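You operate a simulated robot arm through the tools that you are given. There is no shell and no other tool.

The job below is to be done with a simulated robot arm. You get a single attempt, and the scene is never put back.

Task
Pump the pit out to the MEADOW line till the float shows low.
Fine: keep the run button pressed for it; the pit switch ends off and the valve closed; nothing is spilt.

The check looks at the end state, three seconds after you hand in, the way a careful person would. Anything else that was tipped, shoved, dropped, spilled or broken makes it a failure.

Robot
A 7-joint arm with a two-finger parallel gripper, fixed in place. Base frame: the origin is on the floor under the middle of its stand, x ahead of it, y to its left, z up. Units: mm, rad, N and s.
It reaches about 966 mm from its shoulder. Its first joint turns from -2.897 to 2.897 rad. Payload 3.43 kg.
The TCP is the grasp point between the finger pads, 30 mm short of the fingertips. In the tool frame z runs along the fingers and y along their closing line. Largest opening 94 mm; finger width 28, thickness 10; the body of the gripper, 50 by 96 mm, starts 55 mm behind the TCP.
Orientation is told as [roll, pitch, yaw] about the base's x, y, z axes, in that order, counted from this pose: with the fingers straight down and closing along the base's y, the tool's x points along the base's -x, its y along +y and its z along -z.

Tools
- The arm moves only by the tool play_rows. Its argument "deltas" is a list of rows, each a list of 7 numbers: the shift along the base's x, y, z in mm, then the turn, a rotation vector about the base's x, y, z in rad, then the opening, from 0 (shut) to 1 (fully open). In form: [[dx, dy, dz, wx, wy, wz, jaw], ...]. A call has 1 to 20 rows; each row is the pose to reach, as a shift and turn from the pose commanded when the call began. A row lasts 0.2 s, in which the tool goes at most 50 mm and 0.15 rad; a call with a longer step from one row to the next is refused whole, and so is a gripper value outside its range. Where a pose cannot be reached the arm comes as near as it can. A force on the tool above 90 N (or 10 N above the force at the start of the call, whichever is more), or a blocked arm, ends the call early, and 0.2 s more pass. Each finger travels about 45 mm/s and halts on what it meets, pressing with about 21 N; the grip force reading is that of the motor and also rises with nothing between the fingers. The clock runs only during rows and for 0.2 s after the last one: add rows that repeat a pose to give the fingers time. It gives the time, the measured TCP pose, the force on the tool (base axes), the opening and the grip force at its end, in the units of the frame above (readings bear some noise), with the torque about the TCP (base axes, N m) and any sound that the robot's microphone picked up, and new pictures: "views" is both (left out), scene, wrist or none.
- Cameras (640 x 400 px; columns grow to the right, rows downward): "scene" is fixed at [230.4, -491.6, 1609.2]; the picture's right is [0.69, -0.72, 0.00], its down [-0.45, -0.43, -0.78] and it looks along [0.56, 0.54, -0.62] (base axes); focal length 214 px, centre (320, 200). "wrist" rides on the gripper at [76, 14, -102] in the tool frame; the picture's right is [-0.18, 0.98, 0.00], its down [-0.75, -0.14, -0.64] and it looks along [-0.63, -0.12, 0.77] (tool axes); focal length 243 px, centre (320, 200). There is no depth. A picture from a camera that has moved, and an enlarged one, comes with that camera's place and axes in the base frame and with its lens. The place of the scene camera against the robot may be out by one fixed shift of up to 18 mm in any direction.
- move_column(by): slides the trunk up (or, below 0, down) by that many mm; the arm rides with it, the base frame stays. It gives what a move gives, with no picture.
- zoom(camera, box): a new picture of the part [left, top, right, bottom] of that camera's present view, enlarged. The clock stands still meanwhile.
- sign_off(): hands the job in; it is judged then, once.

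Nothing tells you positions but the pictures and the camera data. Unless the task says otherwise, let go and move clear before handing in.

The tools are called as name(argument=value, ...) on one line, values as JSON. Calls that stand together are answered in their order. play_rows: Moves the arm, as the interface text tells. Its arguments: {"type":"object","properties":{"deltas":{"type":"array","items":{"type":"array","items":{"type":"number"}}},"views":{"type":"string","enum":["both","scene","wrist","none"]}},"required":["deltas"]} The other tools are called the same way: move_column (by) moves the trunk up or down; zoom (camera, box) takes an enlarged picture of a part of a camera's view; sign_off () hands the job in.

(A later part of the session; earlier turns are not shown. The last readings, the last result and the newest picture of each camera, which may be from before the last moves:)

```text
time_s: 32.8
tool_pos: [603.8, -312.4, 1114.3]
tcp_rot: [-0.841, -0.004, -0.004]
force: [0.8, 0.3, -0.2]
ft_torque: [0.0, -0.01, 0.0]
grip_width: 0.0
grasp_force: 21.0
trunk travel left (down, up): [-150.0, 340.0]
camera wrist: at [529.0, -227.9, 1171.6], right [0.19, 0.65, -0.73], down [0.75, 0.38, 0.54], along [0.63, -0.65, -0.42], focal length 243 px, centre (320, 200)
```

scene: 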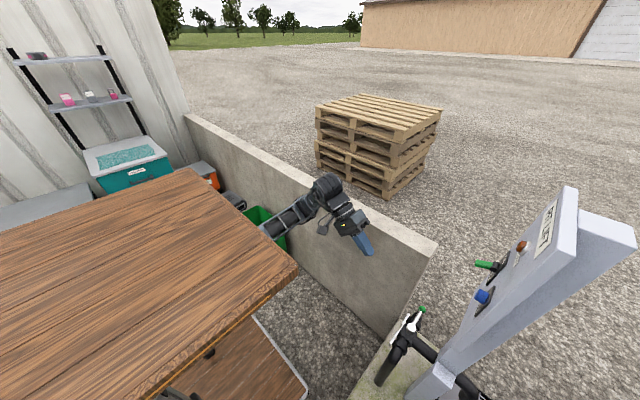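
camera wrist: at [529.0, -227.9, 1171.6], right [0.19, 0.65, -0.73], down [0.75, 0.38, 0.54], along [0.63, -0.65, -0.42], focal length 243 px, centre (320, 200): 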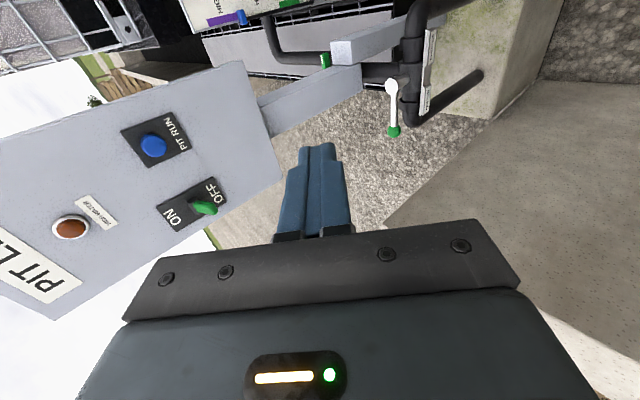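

I now see the panel face well: PIT RUN button, OFF/ON switch with its handle leaning to OFF, lamp, and part of the gauge at the top. I'll zoom on the details.

zoom(camera="wrist", box=[100, 110, 260, 240])

zoom(camera="wrist", box=[0, 40, 300, 330])

zoom(camera="wrist", box=[180, 0, 340, 80])

zoom(camera="scene", box=[450, 200, 590, 320])

```text
3.08 times, centred on (180, 175) of wrist
camera zoom: at [529.0, -227.9, 1171.6], right [0.19, 0.65, -0.73], down [0.75, 0.38, 0.54], along [0.63, -0.65, -0.42], focal length 746 px, centre (751, 277)
```

zoom: 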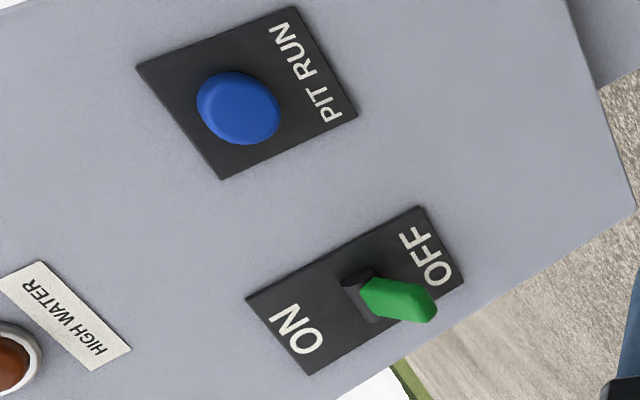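

```text
1.38 times, centred on (150, 185) of wrist
camera zoom: at [529.0, -227.9, 1171.6], right [0.19, 0.65, -0.73], down [0.75, 0.38, 0.54], along [0.63, -0.65, -0.42], focal length 335 px, centre (554, 221)
```

zoom: 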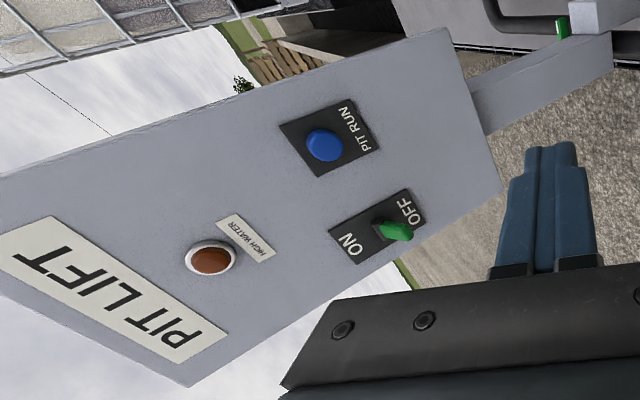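

```text
4.00 times, centred on (260, 40) of wrist
camera zoom: at [529.0, -227.9, 1171.6], right [0.19, 0.65, -0.73], down [0.75, 0.38, 0.54], along [0.63, -0.65, -0.42], focal length 970 px, centre (560, 840)
```

zoom: 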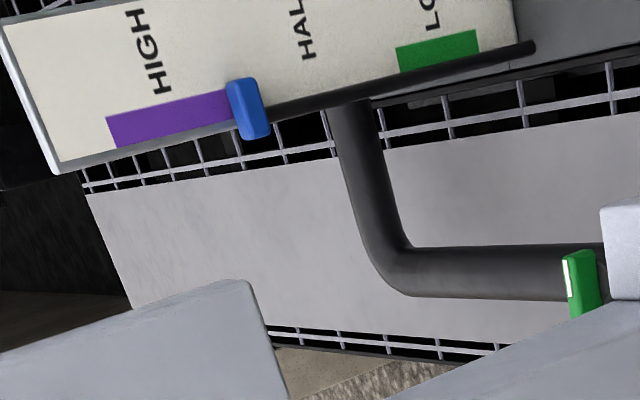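

```text
3.33 times, centred on (520, 260) of scene
camera zoom: at [230.4, -491.6, 1609.2], right [0.69, -0.72, 0.0], down [-0.45, -0.43, -0.78], along [0.56, 0.54, -0.62], focal length 715 px, centre (-347, 0)
```

zoom: 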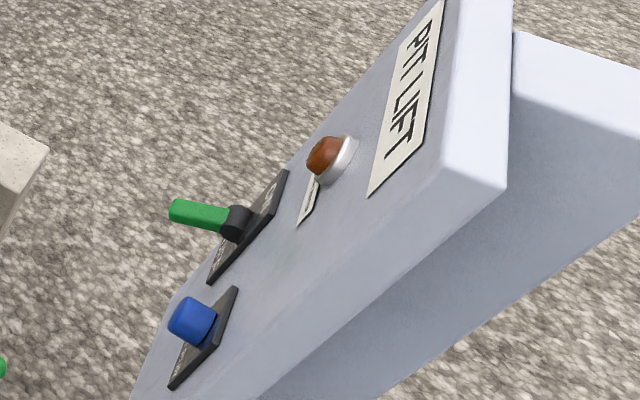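

Panel geometry: face vertical at y≈-607 (x 580–783, bottom z≈997), button cap front ≈(631.5,-591,1156), switch pivot ≈(739,-600,1160) with the handle tip down at OFF ≈(739,-570,1141) and ON up. I'll finish rolling the fingers to point at -y and line up in front of and below the switch handle.

play_rows(deltas=[[20, -20, 0, -0.13, 0, 0, 0], [42, -45, -2, -0.26, 0, 0, 0], [64, -75, -4, -0.39, 0, 0, 0], [88, -105, -6, -0.52, 0, 0, 0], [112, -135, -8, -0.65, 0, 0, 0], [135, -160, -10, -0.73, 0, 0, 0]], views="both")

```text
time_s: 34.2
tool_pos: [744.7, -473.4, 1104.6]
tcp_rot: [-1.57, -0.004, 0.003]
force: [0.2, 1.1, 0.4]
ft_torque: [0.04, -0.01, -0.01]
grip_width: 0.1
grasp_force: 21.2
trunk travel left (down, up): [-150.0, 340.0]
camera wrist: at [669.2, -373.8, 1088.4], right [0.19, 0.0, -0.98], down [0.75, 0.64, 0.14], along [0.63, -0.77, 0.12], focal length 243 px, centre (320, 200)
```

scene: 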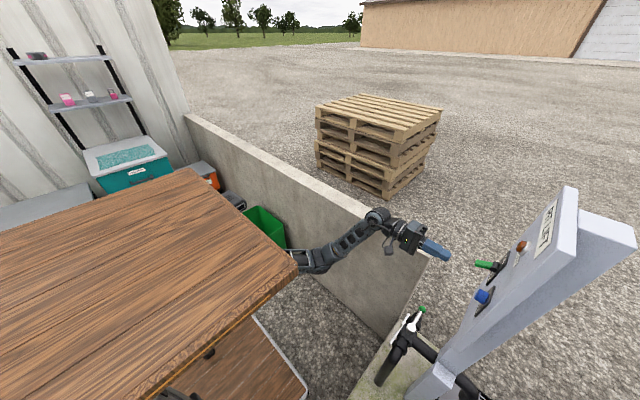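
wrist: 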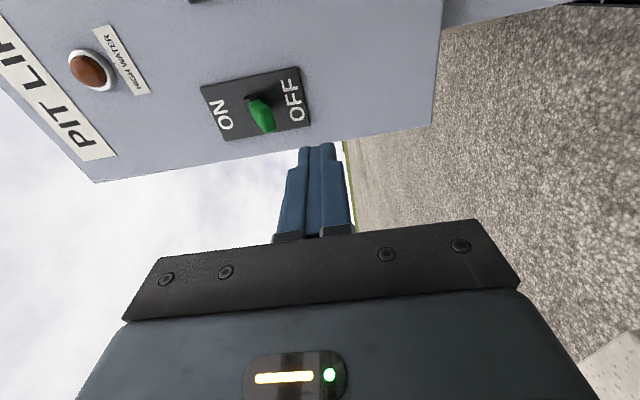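

The reach is fine here. I'll zoom in to refine the switch handle position relative to the fingertips.

zoom(camera="wrist", box=[180, 50, 360, 170])

zoom(camera="scene", box=[400, 210, 550, 320])

```text
3.33 times, centred on (270, 110) of wrist
camera zoom: at [669.2, -373.8, 1088.4], right [0.19, 0.0, -0.98], down [0.75, 0.64, 0.14], along [0.63, -0.77, 0.12], focal length 809 px, centre (487, 500)
```

zoom: 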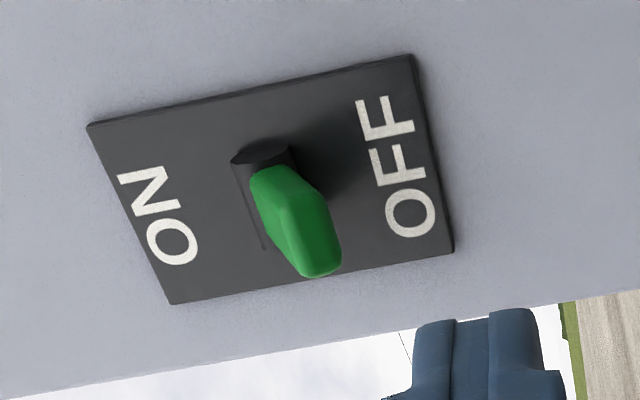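

```text
3.64 times, centred on (475, 265) of scene
camera zoom: at [230.4, -491.6, 1609.2], right [0.69, -0.72, 0.0], down [-0.45, -0.43, -0.78], along [0.56, 0.54, -0.62], focal length 780 px, centre (-244, -36)
```

zoom: 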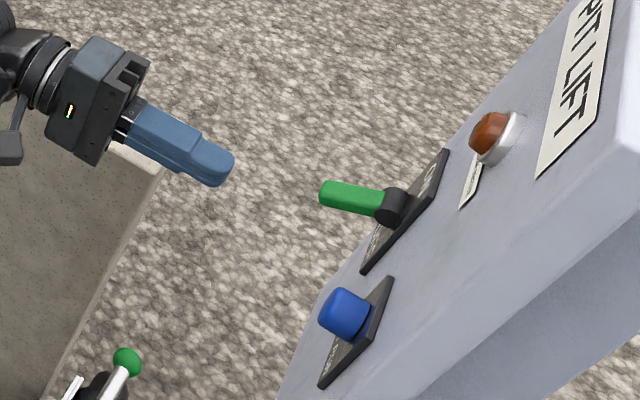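

The switch handle runs from its pivot at z≈1159 out to a tip near (738,-558,1139). I'll slide the closed fingertips in beneath the handle, keeping about 20 mm off the panel face.

play_rows(deltas=[[-4, -25, 0, 0, 0, 0, 0], [-7, -50, 0, 0, 0, 0, 0], [-7, -70, 0, 0, 0, 0, 0], [-7, -78, 0, 0, 0, 0, 0]], views="both")

```text
time_s: 35.2
tool_pos: [733.5, -551.4, 1105.2]
tcp_rot: [-1.571, -0.004, 0.0]
force: [0.8, 0.1, -1.2]
ft_torque: [0.01, 0.0, 0.01]
grip_width: 0.0
grasp_force: 21.2
trunk travel left (down, up): [-150.0, 340.0]
camera wrist: at [658.0, -449.7, 1088.7], right [0.19, 0.0, -0.98], down [0.75, 0.64, 0.15], along [0.63, -0.77, 0.12], focal length 243 px, centre (320, 200)
```

scene: 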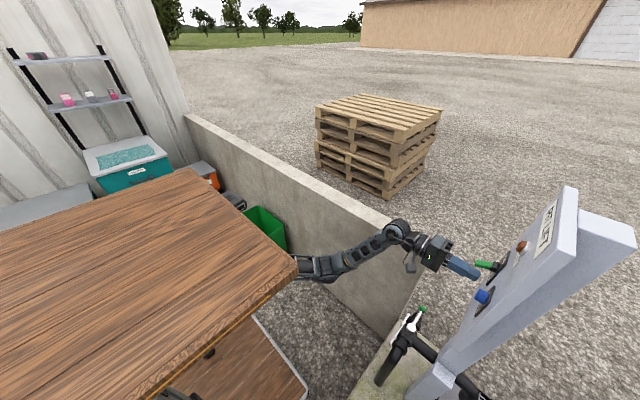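
wrist: 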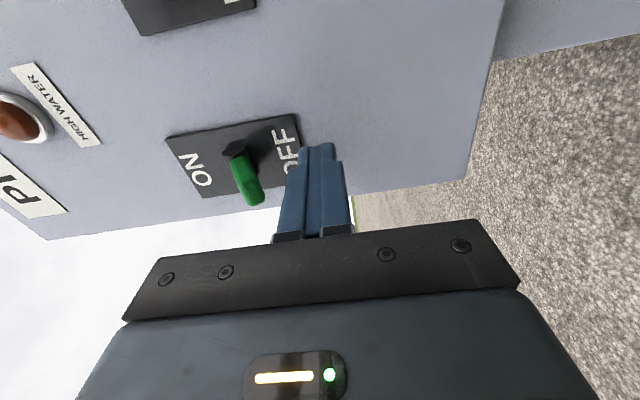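

The fingertips are just below the handle, aligned in x. I'll raise them gradually to push the handle up toward ON.

play_rows(deltas=[[2, 0, 8, 0, 0, 0, 0], [2, 0, 16, 0, 0, 0, 0], [2, 0, 22, 0, 0, 0, 0], [2, 0, 28, 0, 0, 0, 0], [2, 0, 34, 0, 0, 0, 0], [2, 0, 40, 0, 0, 0, 0]], views="both")

```text
time_s: 36.6
tool_pos: [734.9, -551.5, 1144.9]
tcp_rot: [-1.57, -0.005, 0.0]
force: [-3.6, 9.1, -1.9]
ft_torque: [-0.03, -0.05, -0.01]
grip_width: 0.2
grasp_force: 20.8
trunk travel left (down, up): [-150.0, 340.0]
camera wrist: at [659.0, -449.9, 1129.3], right [0.19, 0.0, -0.98], down [0.75, 0.64, 0.14], along [0.63, -0.77, 0.12], focal length 243 px, centre (320, 200)
```

scene: 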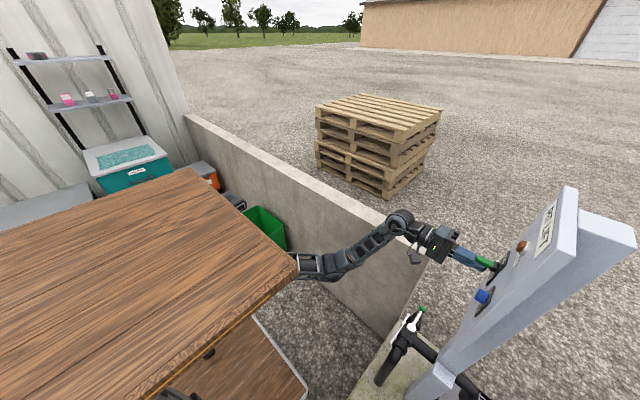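
wrist: 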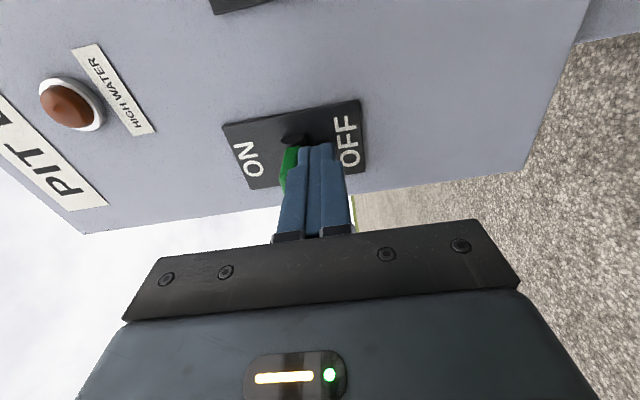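

There's contact now (about 9 N along y). I'll zoom to see how the handle has moved.

zoom(camera="wrist", box=[200, 80, 400, 220])

zoom(camera="scene", box=[400, 210, 550, 320])

```text
2.86 times, centred on (300, 150) of wrist
camera zoom: at [659.0, -449.9, 1129.3], right [0.19, 0.0, -0.98], down [0.75, 0.64, 0.14], along [0.63, -0.77, 0.12], focal length 693 px, centre (377, 343)
```

zoom: 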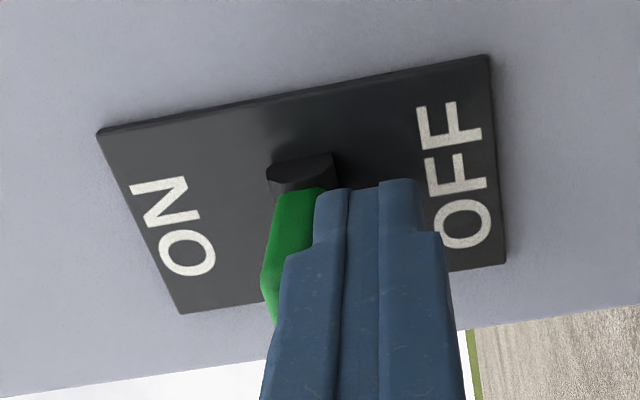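

```text
3.64 times, centred on (475, 265) of scene
camera zoom: at [230.4, -491.6, 1609.2], right [0.69, -0.72, 0.0], down [-0.45, -0.43, -0.78], along [0.56, 0.54, -0.62], focal length 780 px, centre (-244, -36)
```

zoom: 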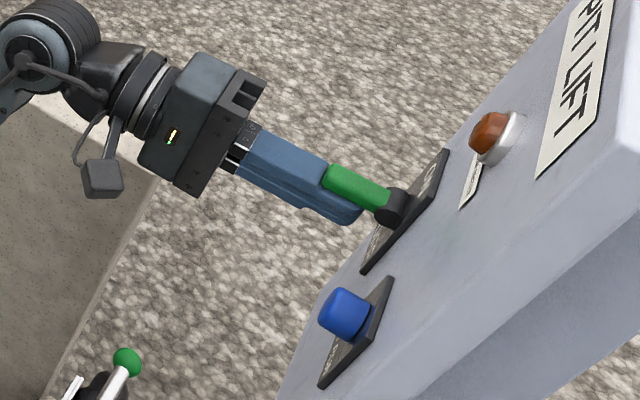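

The handle has swung to roughly level, and the fingertip seems to touch the pivot boss. I'll back off 10 mm in +y so only the handle is under the finger, then raise further.

play_rows(deltas=[[1, 5, -1, 0, 0, 0, 0], [1, 10, -1, 0, 0, 0, 0], [1, 10, 3, 0, 0, 0, 0], [1, 10, 7, 0, 0, 0, 0], [1, 10, 11, 0, 0, 0, 0]], views="both")

zoom(camera="scene", box=[400, 210, 550, 320])

zoom(camera="wrist", box=[200, 80, 400, 220])

```text
time_s: 37.8
tool_pos: [736.2, -543.1, 1154.0]
tcp_rot: [-1.569, -0.003, -0.001]
force: [-2.6, 5.1, -6.7]
ft_torque: [0.15, 0.01, -0.01]
grip_width: 0.0
grasp_force: 21.5
trunk travel left (down, up): [-150.0, 340.0]
camera wrist: at [660.8, -440.5, 1139.4], right [0.19, 0.0, -0.98], down [0.75, 0.64, 0.15], along [0.63, -0.77, 0.12], focal length 243 px, centre (320, 200)
```

scene: 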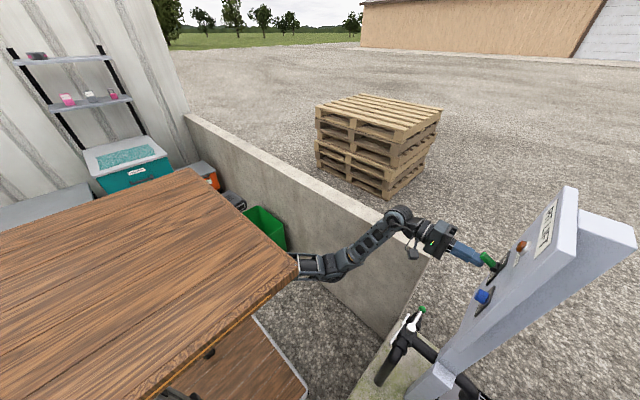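
wrist: 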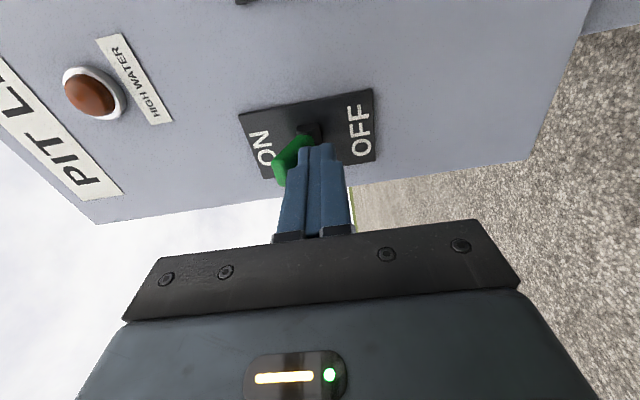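

```text
3.64 times, centred on (475, 265) of scene
camera zoom: at [230.4, -491.6, 1609.2], right [0.69, -0.72, 0.0], down [-0.45, -0.43, -0.78], along [0.56, 0.54, -0.62], focal length 780 px, centre (-244, -36)
```

zoom: 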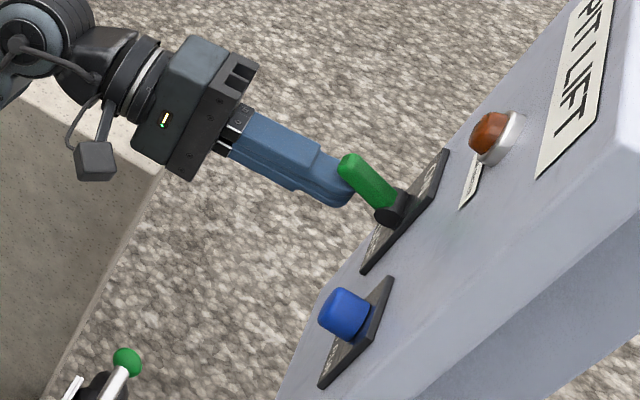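

```text
2.86 times, centred on (300, 150) of wrist
camera zoom: at [660.8, -440.5, 1139.4], right [0.19, 0.0, -0.98], down [0.75, 0.64, 0.15], along [0.63, -0.77, 0.12], focal length 693 px, centre (377, 343)
```

zoom: 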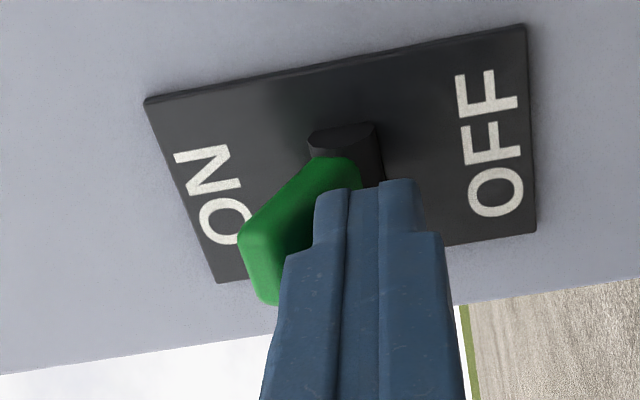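

The handle now points up toward ON at roughly the mirror angle of OFF. I'll nudge up a few more millimetres to make sure it is fully against its ON stop, then back away.

play_rows(deltas=[[0, 0, 2, 0, 0, 0, 0], [0, 0, 4, 0, 0, 0, 0]], views="none")

zoom(camera="scene", box=[400, 210, 550, 320])

```text
time_s: 38.4
tool_pos: [737.5, -541.9, 1154.8]
tcp_rot: [-1.56, -0.001, -0.001]
force: [-9.5, 22.9, -41.6]
ft_torque: [0.99, -0.1, -0.33]
grip_width: 0.0
grasp_force: 20.8
trunk travel left (down, up): [-150.0, 340.0]
```

```text
3.64 times, centred on (475, 265) of scene
camera zoom: at [230.4, -491.6, 1609.2], right [0.69, -0.72, 0.0], down [-0.45, -0.43, -0.78], along [0.56, 0.54, -0.62], focal length 780 px, centre (-244, -36)
```

zoom: 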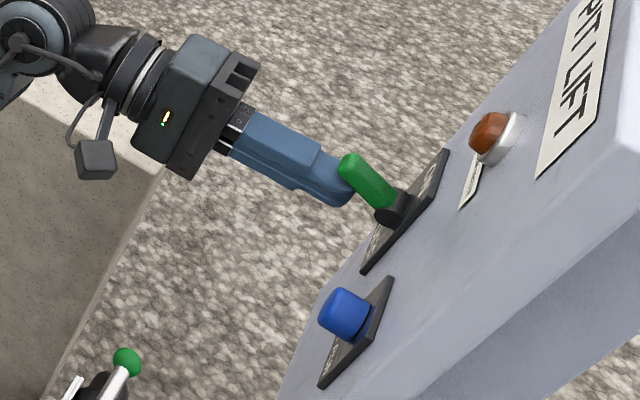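

The force rose sharply with no further motion, so the switch is firmly at ON. I'll back off down and out, then move in front of the RUN button with the camera rolled so the gauge stays in view.

play_rows(deltas=[[0, 0, -6, 0, 0, 0, 0], [0, 5, -12, 0, 0, 0, 0], [0, 35, -14, 0, 0, 0, 0], [0, 65, -14, 0, 0, 0, 0]], views="none")

play_rows(deltas=[[-22, 0, 2, 0, 0.1, 0, 0], [-44, 0, 4, 0, 0.2, 0, 0], [-66, 0, 6, 0, 0.3, 0, 0], [-88, 0, 8, 0, 0.4, 0, 0], [-105, 0, 10, 0, 0.5, 0, 0]], views="both")

```text
time_s: 39.4
tool_pos: [735.0, -479.7, 1144.4]
tcp_rot: [-1.572, -0.004, -0.002]
force: [0.6, 0.3, -0.2]
ft_torque: [0.04, 0.02, 0.0]
grip_width: 0.0
grasp_force: 20.9
trunk travel left (down, up): [-150.0, 340.0]
```

```text
time_s: 40.6
tool_pos: [631.2, -477.2, 1153.2]
tcp_rot: [-1.568, 0.498, 0.0]
force: [-0.1, -0.9, 0.3]
ft_torque: [0.02, 0.05, -0.03]
grip_width: 0.0
grasp_force: 21.0
trunk travel left (down, up): [-150.0, 340.0]
camera wrist: at [558.2, -375.6, 1177.1], right [-0.31, 0.0, -0.95], down [0.73, 0.64, -0.24], along [0.61, -0.77, -0.2], focal length 243 px, centre (320, 200)
```

scene: 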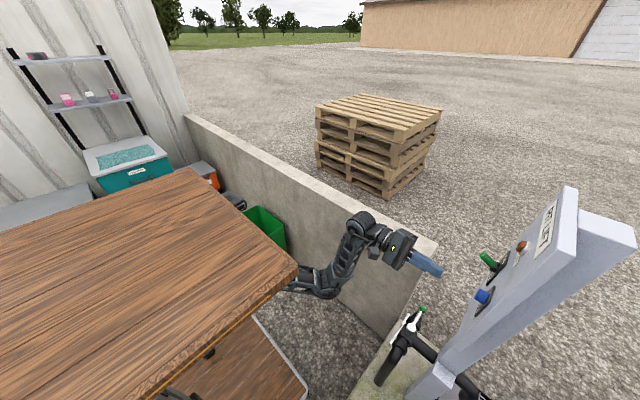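
wrist: 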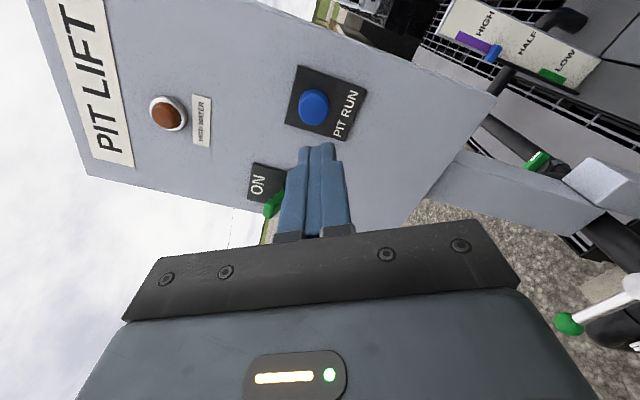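

The gauge, button, switch (ON) and valve lever are all in view. Before pressing, I'll check the gauge and the little green handle on the pipe.

zoom(camera="wrist", box=[420, 0, 640, 130])

zoom(camera="wrist", box=[480, 120, 640, 360])

zoom(camera="wrist", box=[240, 50, 400, 220])

```text
2.91 times, centred on (530, 65) of wrist
camera zoom: at [558.2, -375.6, 1177.1], right [-0.31, 0.0, -0.95], down [0.73, 0.64, -0.24], along [0.61, -0.77, -0.2], focal length 706 px, centre (-291, 593)
```

zoom: 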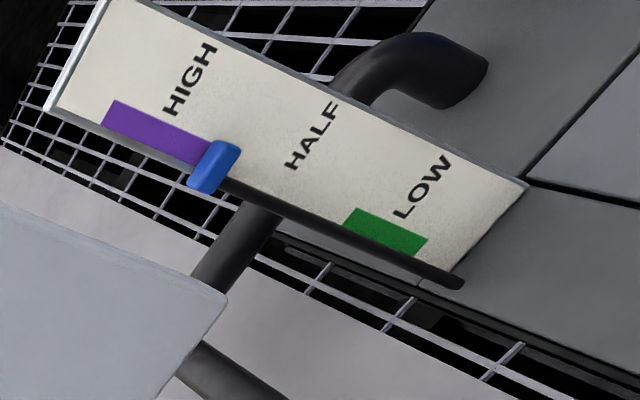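

```text
1.67 times, centred on (560, 240) of wrist
camera zoom: at [558.2, -375.6, 1177.1], right [-0.31, 0.0, -0.95], down [0.73, 0.64, -0.24], along [0.61, -0.77, -0.2], focal length 404 px, centre (-80, 133)
```

zoom: 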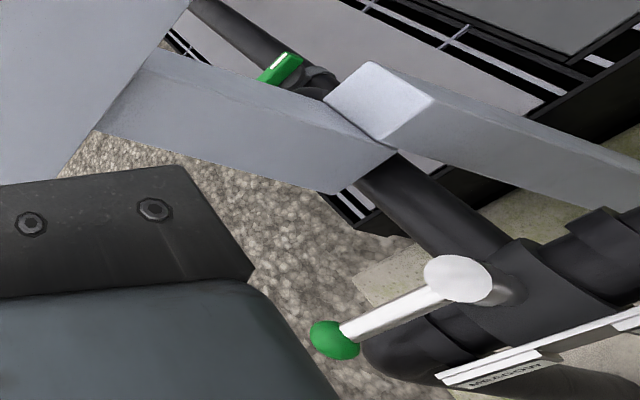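

```text
2.35 times, centred on (320, 135) of wrist
camera zoom: at [558.2, -375.6, 1177.1], right [-0.31, 0.0, -0.95], down [0.73, 0.64, -0.24], along [0.61, -0.77, -0.2], focal length 571 px, centre (320, 353)
```

zoom: 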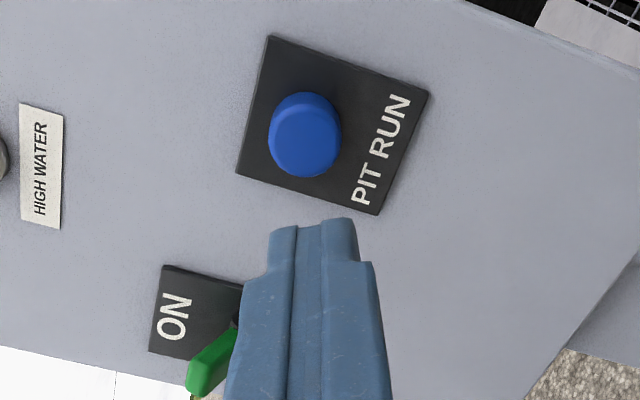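

All set: the lever is on MEADOW, the switch is ON, and the float is just under the HIGH band. I'll bring the closed fingertips to just off the blue button.

play_rows(deltas=[[-0.5, -25, 3, 0, 0, 0, 0], [-0.5, -50, 4, 0, 0, 0, 0], [-0.5, -68, 4, 0, 0, 0, 0], [-0.5, -76, 4, 0, 0, 0, 0]], views="both")

zoom(camera="wrist", box=[240, 80, 400, 220])

zoom(camera="scene", box=[400, 230, 540, 340])

```text
time_s: 41.6
tool_pos: [631.8, -552.2, 1160.0]
tcp_rot: [-1.57, 0.496, 0.0]
force: [0.2, 1.7, -0.6]
ft_torque: [0.07, -0.02, 0.01]
grip_width: 0.0
grasp_force: 21.1
trunk travel left (down, up): [-150.0, 340.0]
camera wrist: at [559.0, -451.3, 1182.9], right [-0.31, 0.0, -0.95], down [0.73, 0.64, -0.23], along [0.61, -0.77, -0.2], focal length 243 px, centre (320, 200)
```

scene: 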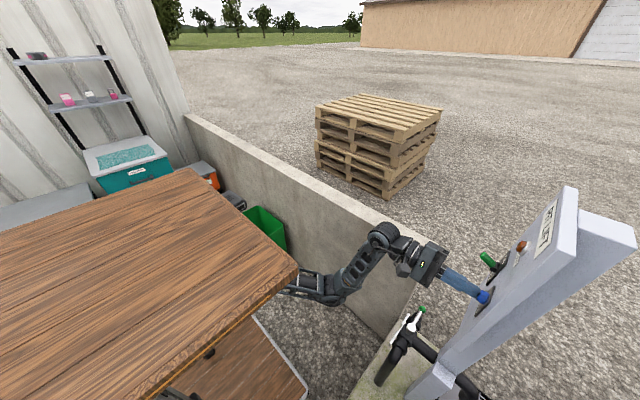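
wrist: 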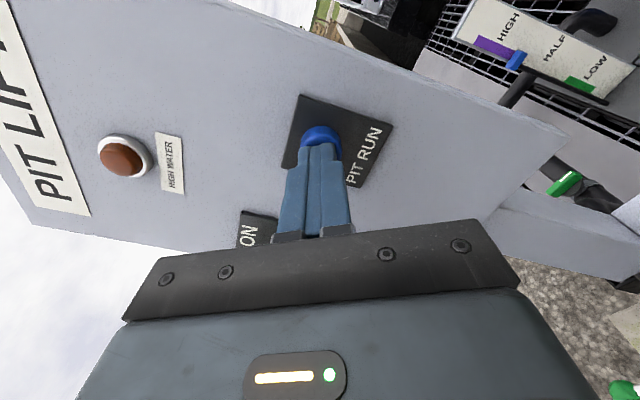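

```text
2.86 times, centred on (320, 150) of wrist
camera zoom: at [559.0, -451.3, 1182.9], right [-0.31, 0.0, -0.95], down [0.73, 0.64, -0.23], along [0.61, -0.77, -0.2], focal length 693 px, centre (320, 343)
```

zoom: 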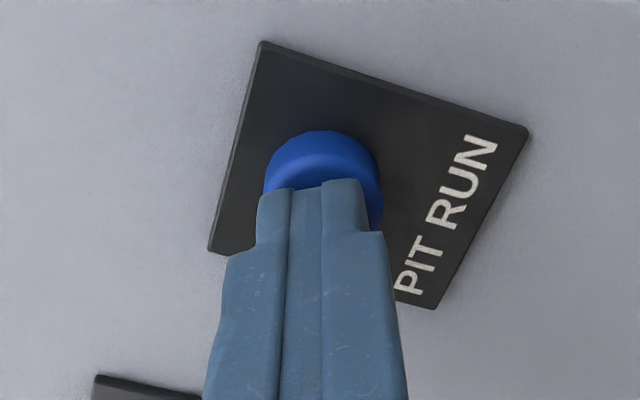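

```text
3.64 times, centred on (470, 285) of scene
camera zoom: at [230.4, -491.6, 1609.2], right [0.69, -0.72, 0.0], down [-0.45, -0.43, -0.78], along [0.56, 0.54, -0.62], focal length 780 px, centre (-226, -109)
```

zoom: 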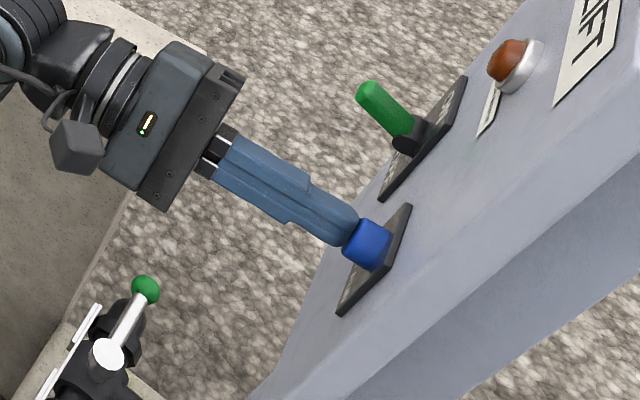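

The fingertips are centred at the button face and the gauge is visible at the upper right. I'll press in a few millimetres and listen and look.

play_rows(deltas=[[0, -3, -1, 0, 0, 0, 0], [0, -6, -1, 0, 0, 0, 0], [0, -8, -1, 0, 0, 0, 0], [0, -8, -1, 0, 0, 0, 0]], views="wrist")

zoom(camera="wrist", box=[420, 0, 640, 130])

```text
time_s: 42.6
tool_pos: [633.2, -558.7, 1158.6]
tcp_rot: [-1.569, 0.497, 0.002]
force: [4.6, 12.8, -5.2]
ft_torque: [0.1, -0.01, 0.06]
grip_width: 0.0
grasp_force: 21.2
trunk travel left (down, up): [-150.0, 340.0]
heard: click
camera wrist: at [558.5, -458.1, 1182.4], right [-0.31, 0.0, -0.95], down [0.73, 0.64, -0.23], along [0.61, -0.77, -0.2], focal length 243 px, centre (320, 200)
```

wrist: 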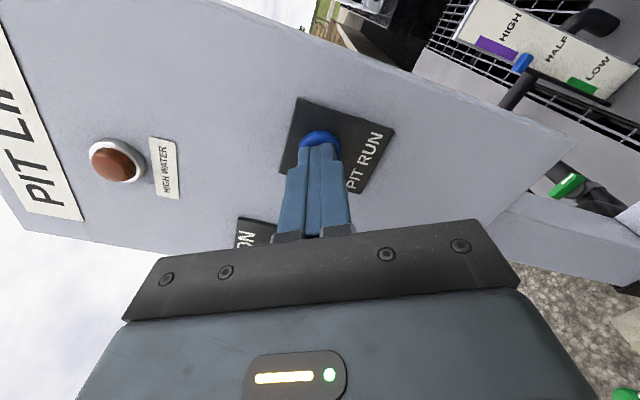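

```text
2.91 times, centred on (530, 65) of wrist
camera zoom: at [558.5, -458.1, 1182.4], right [-0.31, 0.0, -0.95], down [0.73, 0.64, -0.23], along [0.61, -0.77, -0.2], focal length 706 px, centre (-291, 593)
```

zoom: 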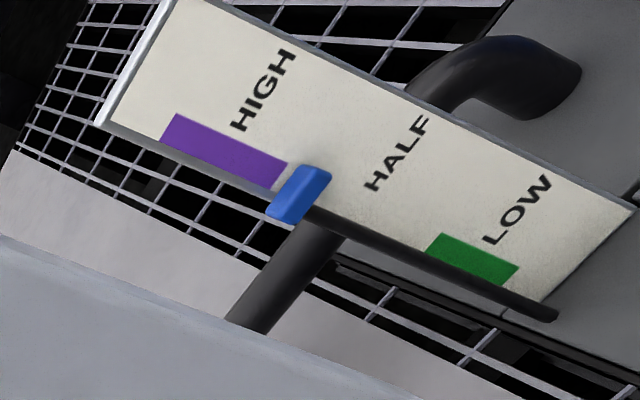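

A click was heard and the float pointer has started to drop away from the HIGH band. I'll hold the button and check again after a second or so.

play_rows(deltas=[[0, -1, 0, 0, 0, 0, 0], [0, -1, 0, 0, 0, 0, 0], [0, -1, 0, 0, 0, 0, 0], [0, -1, 0, 0, 0, 0, 0], [0, -1, 0, 0, 0, 0, 0], [0, -1, 0, 0, 0, 0, 0], [0, -1, 0, 0, 0, 0, 0], [0, -1, 0, 0, 0, 0, 0]], views="both")

zoom(camera="wrist", box=[420, 0, 640, 130])

```text
time_s: 44.4
tool_pos: [630.6, -561.1, 1159.0]
tcp_rot: [-1.571, 0.495, -0.001]
force: [6.8, 20.4, -5.0]
ft_torque: [0.15, 0.02, 0.12]
grip_width: 0.0
grasp_force: 21.3
trunk travel left (down, up): [-150.0, 340.0]
camera wrist: at [558.3, -459.2, 1182.6], right [-0.31, 0.0, -0.95], down [0.73, 0.64, -0.23], along [0.61, -0.77, -0.2], focal length 243 px, centre (320, 200)
```

scene: 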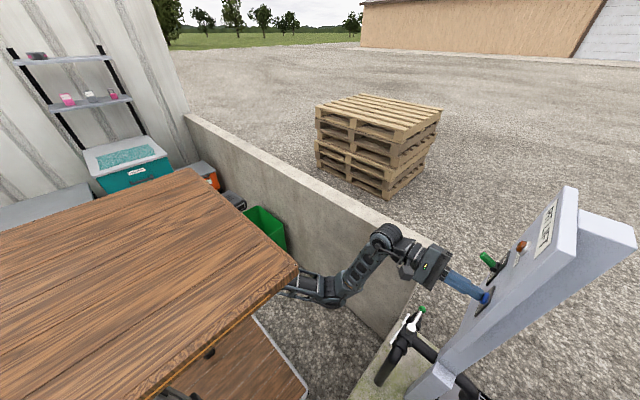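
wrist: 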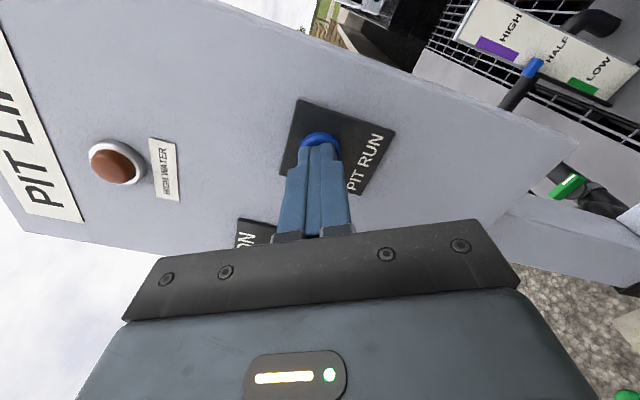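

```text
2.91 times, centred on (530, 65) of wrist
camera zoom: at [558.3, -459.2, 1182.6], right [-0.31, 0.0, -0.95], down [0.73, 0.64, -0.23], along [0.61, -0.77, -0.2], focal length 706 px, centre (-291, 593)
```

zoom: 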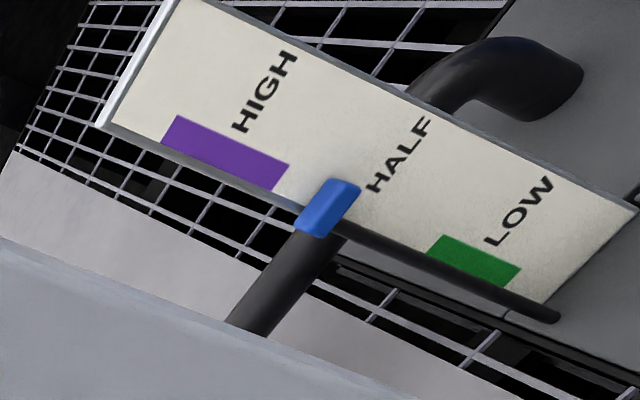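

The pointer moves about 16 px/s in the zoom and is near HALF now; reaching the green LOW band should take around 8 s more. I'll hold for 4 s and check again.

play_rows(deltas=[[0, 0, 0, 0, 0, 0, 0], [0, 0, 0, 0, 0, 0, 0], [0, 0, 0, 0, 0, 0, 0], [0, 0, 0, 0, 0, 0, 0], [0, 0, 0, 0, 0, 0, 0], [0, 0, 0, 0, 0, 0, 0], [0, 0, 0, 0, 0, 0, 0], [0, 0, 0, 0, 0, 0, 0], [0, 0, 0, 0, 0, 0, 0], [0, 0, 0, 0, 0, 0, 0], [0, 0, 0, 0, 0, 0, 0], [0, 0, 0, 0, 0, 0, 0], [0, 0, 0, 0, 0, 0, 0], [0, 0, 0, 0, 0, 0, 0], [0, 0, 0, 0, 0, 0, 0], [0, 0, 0, 0, 0, 0, 0], [0, 0, 0, 0, 0, 0, 0], [0, 0, 0, 0, 0, 0, 0], [0, 0, 0, 0, 0, 0, 0], [0, 0, 0, 0, 0, 0, 0]], views="wrist")

zoom(camera="wrist", box=[420, 0, 640, 130])

zoom(camera="scene", box=[360, 220, 540, 400])

```text
time_s: 48.6
tool_pos: [630.9, -561.6, 1160.5]
tcp_rot: [-1.569, 0.496, 0.001]
force: [3.6, 21.0, 0.3]
ft_torque: [-0.03, 0.03, 0.07]
grip_width: 0.1
grasp_force: 20.7
trunk travel left (down, up): [-150.0, 340.0]
camera wrist: at [558.0, -459.1, 1182.7], right [-0.31, 0.0, -0.95], down [0.73, 0.64, -0.23], along [0.61, -0.77, -0.2], focal length 243 px, centre (320, 200)
```

wrist: 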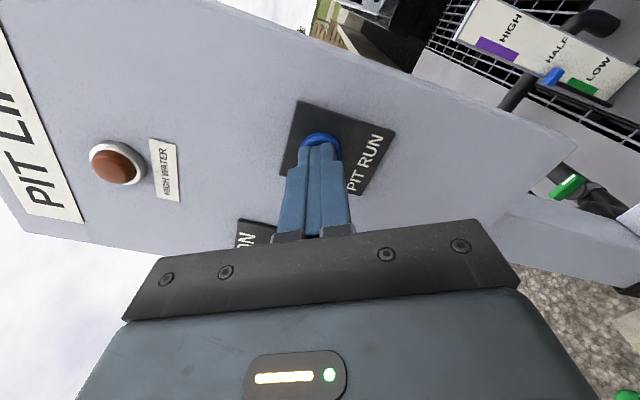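

```text
2.91 times, centred on (530, 65) of wrist
camera zoom: at [558.0, -459.1, 1182.7], right [-0.31, 0.0, -0.95], down [0.73, 0.64, -0.23], along [0.61, -0.77, -0.2], focal length 706 px, centre (-291, 593)
```

zoom: 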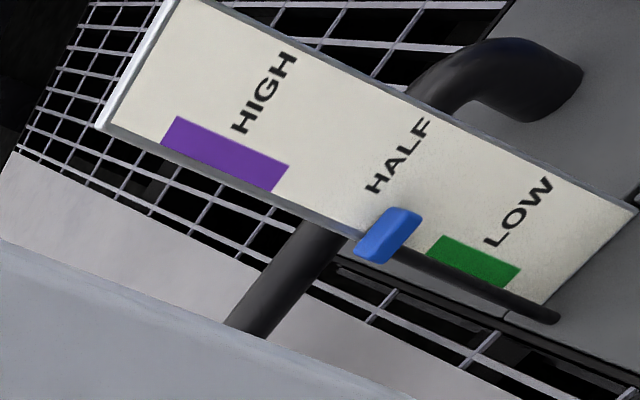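

```text
2.22 times, centred on (450, 310) of scene
camera zoom: at [230.4, -491.6, 1609.2], right [0.69, -0.72, 0.0], down [-0.45, -0.43, -0.78], along [0.56, 0.54, -0.62], focal length 477 px, centre (31, -44)
```

zoom: 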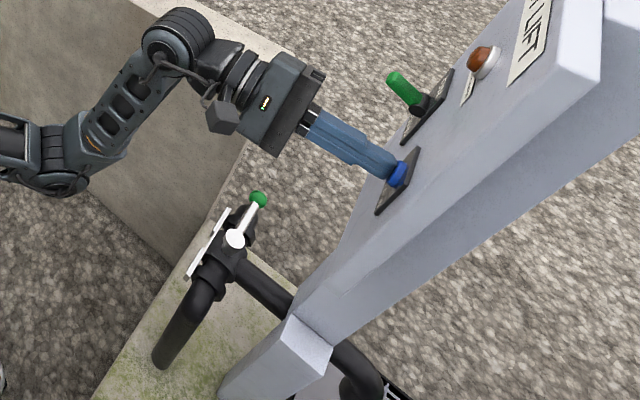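

The pointer is between HALF and LOW, and no leak is visible around the valve or outlet. I'll hold another 4 s.

play_rows(deltas=[[0, 0, 0, 0, 0, 0, 0], [0, 0, 0, 0, 0, 0, 0], [0, 0, 0, 0, 0, 0, 0], [0, 0, 0, 0, 0, 0, 0], [0, 0, 0, 0, 0, 0, 0], [0, 0, 0, 0, 0, 0, 0], [0, 0, 0, 0, 0, 0, 0], [0, 0, 0, 0, 0, 0, 0], [0, 0, 0, 0, 0, 0, 0], [0, 0, 0, 0, 0, 0, 0], [0, 0, 0, 0, 0, 0, 0], [0, 0, 0, 0, 0, 0, 0], [0, 0, 0, 0, 0, 0, 0], [0, 0, 0, 0, 0, 0, 0], [0, 0, 0, 0, 0, 0, 0], [0, 0, 0, 0, 0, 0, 0], [0, 0, 0, 0, 0, 0, 0], [0, 0, 0, 0, 0, 0, 0], [0, 0, 0, 0, 0, 0, 0], [0, 0, 0, 0, 0, 0, 0]], views="wrist")

zoom(camera="wrist", box=[420, 0, 640, 130])

```text
time_s: 52.8
tool_pos: [630.4, -559.9, 1160.0]
tcp_rot: [-1.569, 0.495, -0.001]
force: [1.5, 20.6, 0.6]
ft_torque: [-0.01, 0.0, -0.04]
grip_width: 0.0
grasp_force: 21.0
trunk travel left (down, up): [-150.0, 340.0]
camera wrist: at [557.8, -459.1, 1182.7], right [-0.31, 0.0, -0.95], down [0.73, 0.64, -0.23], along [0.61, -0.77, -0.2], focal length 243 px, centre (320, 200)
```

wrist: 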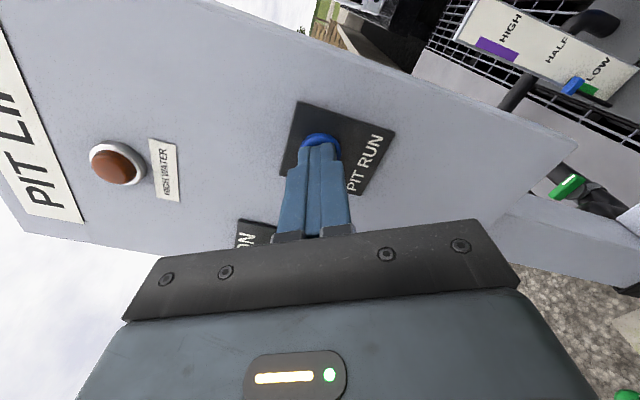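

```text
2.91 times, centred on (530, 65) of wrist
camera zoom: at [557.8, -459.1, 1182.7], right [-0.31, 0.0, -0.95], down [0.73, 0.64, -0.23], along [0.61, -0.77, -0.2], focal length 706 px, centre (-291, 593)
```

zoom: 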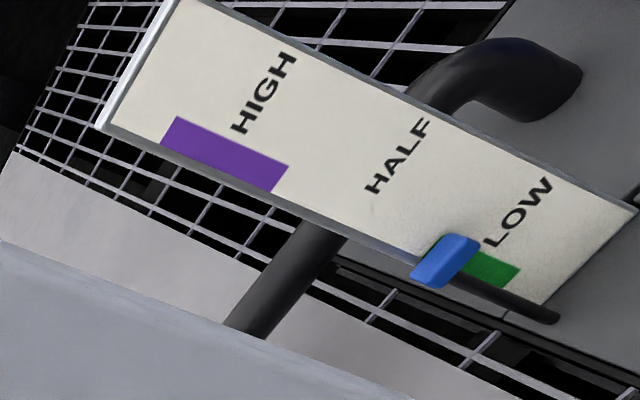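

The pointer is now in the upper half of the green LOW band. I'll hold about one second more to put it well within the band.

play_rows(deltas=[[0, 0, 0, 0, 0, 0, 0], [0, 0, 0, 0, 0, 0, 0], [0, 0, 0, 0, 0, 0, 0], [0, 0, 0, 0, 0, 0, 0], [0, 0, 0, 0, 0, 0, 0]], views="wrist")

zoom(camera="wrist", box=[420, 0, 640, 130])

```text
time_s: 54.0
tool_pos: [630.3, -561.0, 1160.1]
tcp_rot: [-1.57, 0.495, -0.001]
force: [0.9, 20.7, 0.1]
ft_torque: [-0.02, 0.04, -0.05]
grip_width: 0.0
grasp_force: 20.9
trunk travel left (down, up): [-150.0, 340.0]
camera wrist: at [557.8, -459.1, 1182.7], right [-0.31, 0.0, -0.95], down [0.73, 0.64, -0.23], along [0.61, -0.77, -0.2], focal length 243 px, centre (320, 200)
```

wrist: 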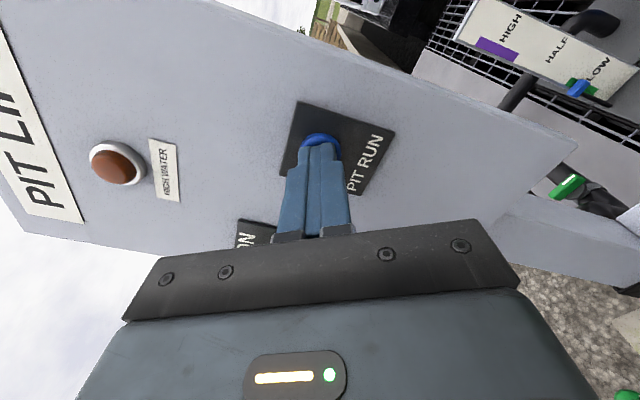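

```text
2.91 times, centred on (530, 65) of wrist
camera zoom: at [557.8, -459.1, 1182.7], right [-0.31, 0.0, -0.95], down [0.73, 0.64, -0.23], along [0.61, -0.77, -0.2], focal length 706 px, centre (-291, 593)
```

zoom: 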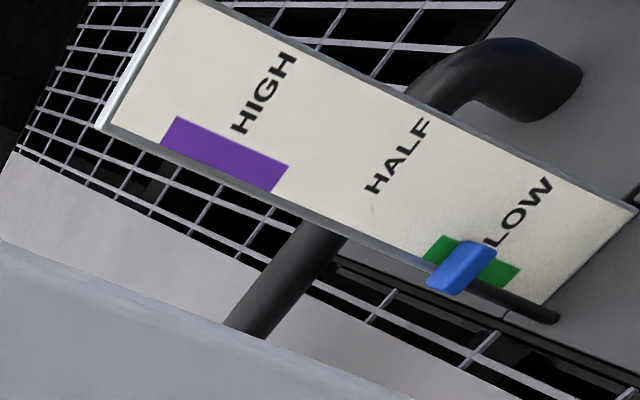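

The pointer sits in the middle of the green LOW band, so I'll release the button now by backing straight out.

play_rows(deltas=[[0, 20, 0, 0, 0, 0, 0], [0, 50, 0, 0, 0, 0, 0], [0, 84, 0, 0, 0, 0, 0]], views="both")

zoom(camera="wrist", box=[400, 0, 640, 150])

zoom(camera="wrist", box=[460, 120, 640, 360])

```text
time_s: 54.8
tool_pos: [631.6, -478.7, 1157.1]
tcp_rot: [-1.568, 0.495, -0.002]
force: [-0.2, -0.2, 0.0]
ft_torque: [0.02, 0.02, -0.01]
grip_width: 0.0
grasp_force: 21.2
trunk travel left (down, up): [-150.0, 340.0]
camera wrist: at [556.9, -377.8, 1179.8], right [-0.31, 0.0, -0.95], down [0.73, 0.64, -0.23], along [0.61, -0.77, -0.2], focal length 243 px, centre (320, 200)
```

scene: 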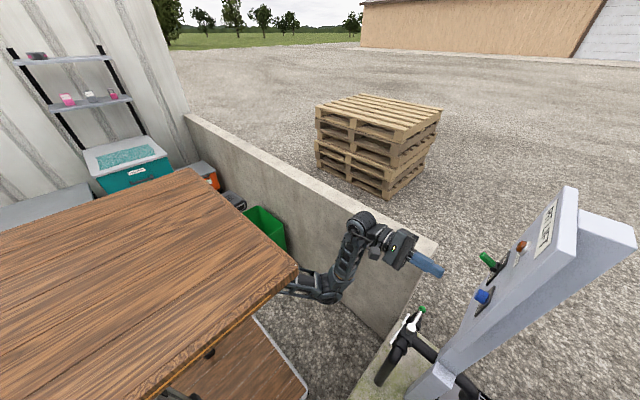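
wrist: 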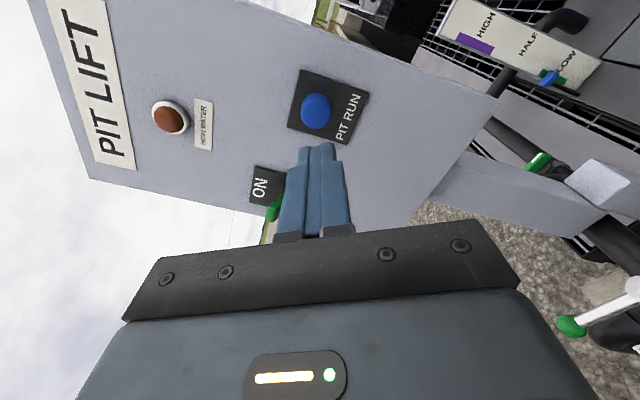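

```text
2.67 times, centred on (520, 75) of wrist
camera zoom: at [556.9, -377.8, 1179.8], right [-0.31, 0.0, -0.95], down [0.73, 0.64, -0.23], along [0.61, -0.77, -0.2], focal length 647 px, centre (-213, 533)
```

zoom: 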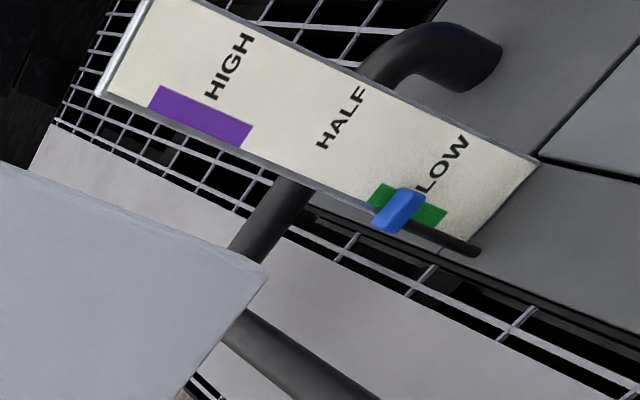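

```text
1.67 times, centred on (550, 240) of wrist
camera zoom: at [556.9, -377.8, 1179.8], right [-0.31, 0.0, -0.95], down [0.73, 0.64, -0.23], along [0.61, -0.77, -0.2], focal length 404 px, centre (-63, 133)
```

zoom: 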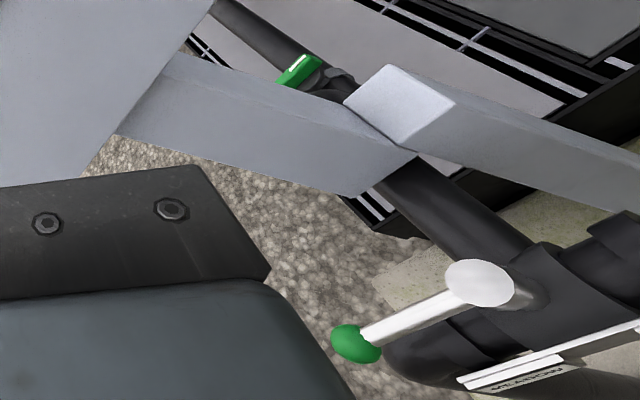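

The float stays in the green LOW band, the button has popped out and the valve looks dry. Now I'll go above the switch handle to push it back down to OFF.

play_rows(deltas=[[21, 0, 11, 0, -0.1, 0, 0], [42, 0, 22, 0, -0.2, 0, 0], [63, 0, 33, 0, -0.3, 0, 0], [84, 0, 45, 0, -0.4, 0, 0], [105, 0, 56, 0, -0.5, 0, 0]], views="both")

zoom(camera="scene", box=[400, 200, 550, 310])

zoom(camera="wrist", box=[200, 50, 420, 220])

```text
time_s: 56.0
tool_pos: [734.8, -476.4, 1214.2]
tcp_rot: [-1.569, -0.006, 0.0]
force: [0.4, 0.0, 0.4]
ft_torque: [0.01, -0.02, 0.07]
grip_width: 0.0
grasp_force: 20.6
trunk travel left (down, up): [-150.0, 340.0]
camera wrist: at [659.7, -375.1, 1199.1], right [0.19, 0.0, -0.98], down [0.75, 0.64, 0.15], along [0.63, -0.77, 0.12], focal length 243 px, centre (320, 200)
```

scene: 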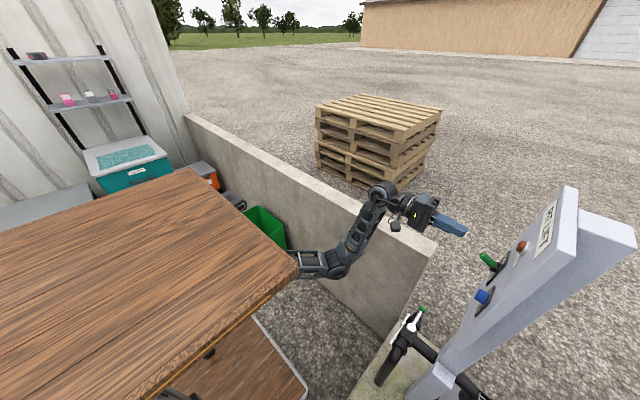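
wrist: 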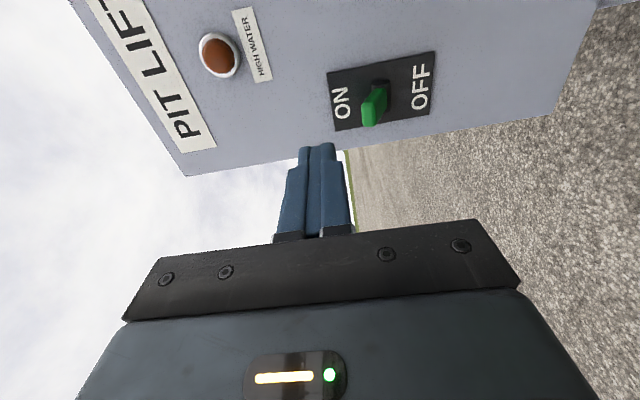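

```text
3.64 times, centred on (475, 255) of scene
camera zoom: at [230.4, -491.6, 1609.2], right [0.69, -0.72, 0.0], down [-0.45, -0.43, -0.78], along [0.56, 0.54, -0.62], focal length 780 px, centre (-244, 0)
```

zoom: 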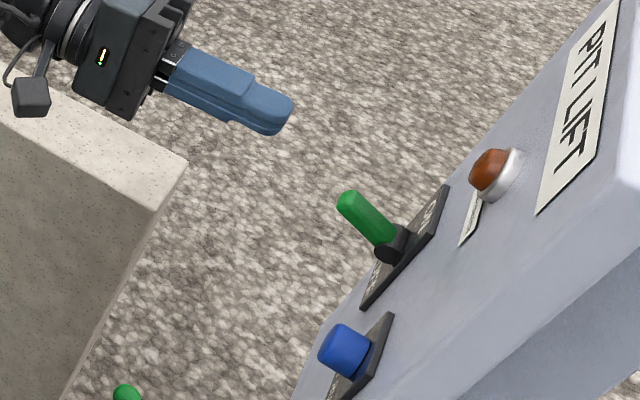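

```text
2.35 times, centred on (310, 135) of wrist
camera zoom: at [659.7, -375.1, 1199.1], right [0.19, 0.0, -0.98], down [0.75, 0.64, 0.15], along [0.63, -0.77, 0.12], focal length 571 px, centre (344, 353)
```

zoom: 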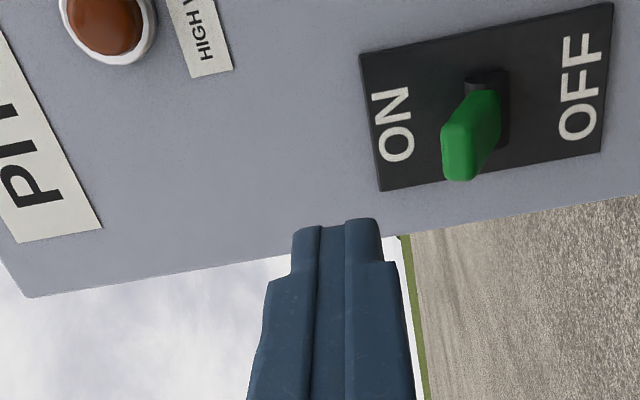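

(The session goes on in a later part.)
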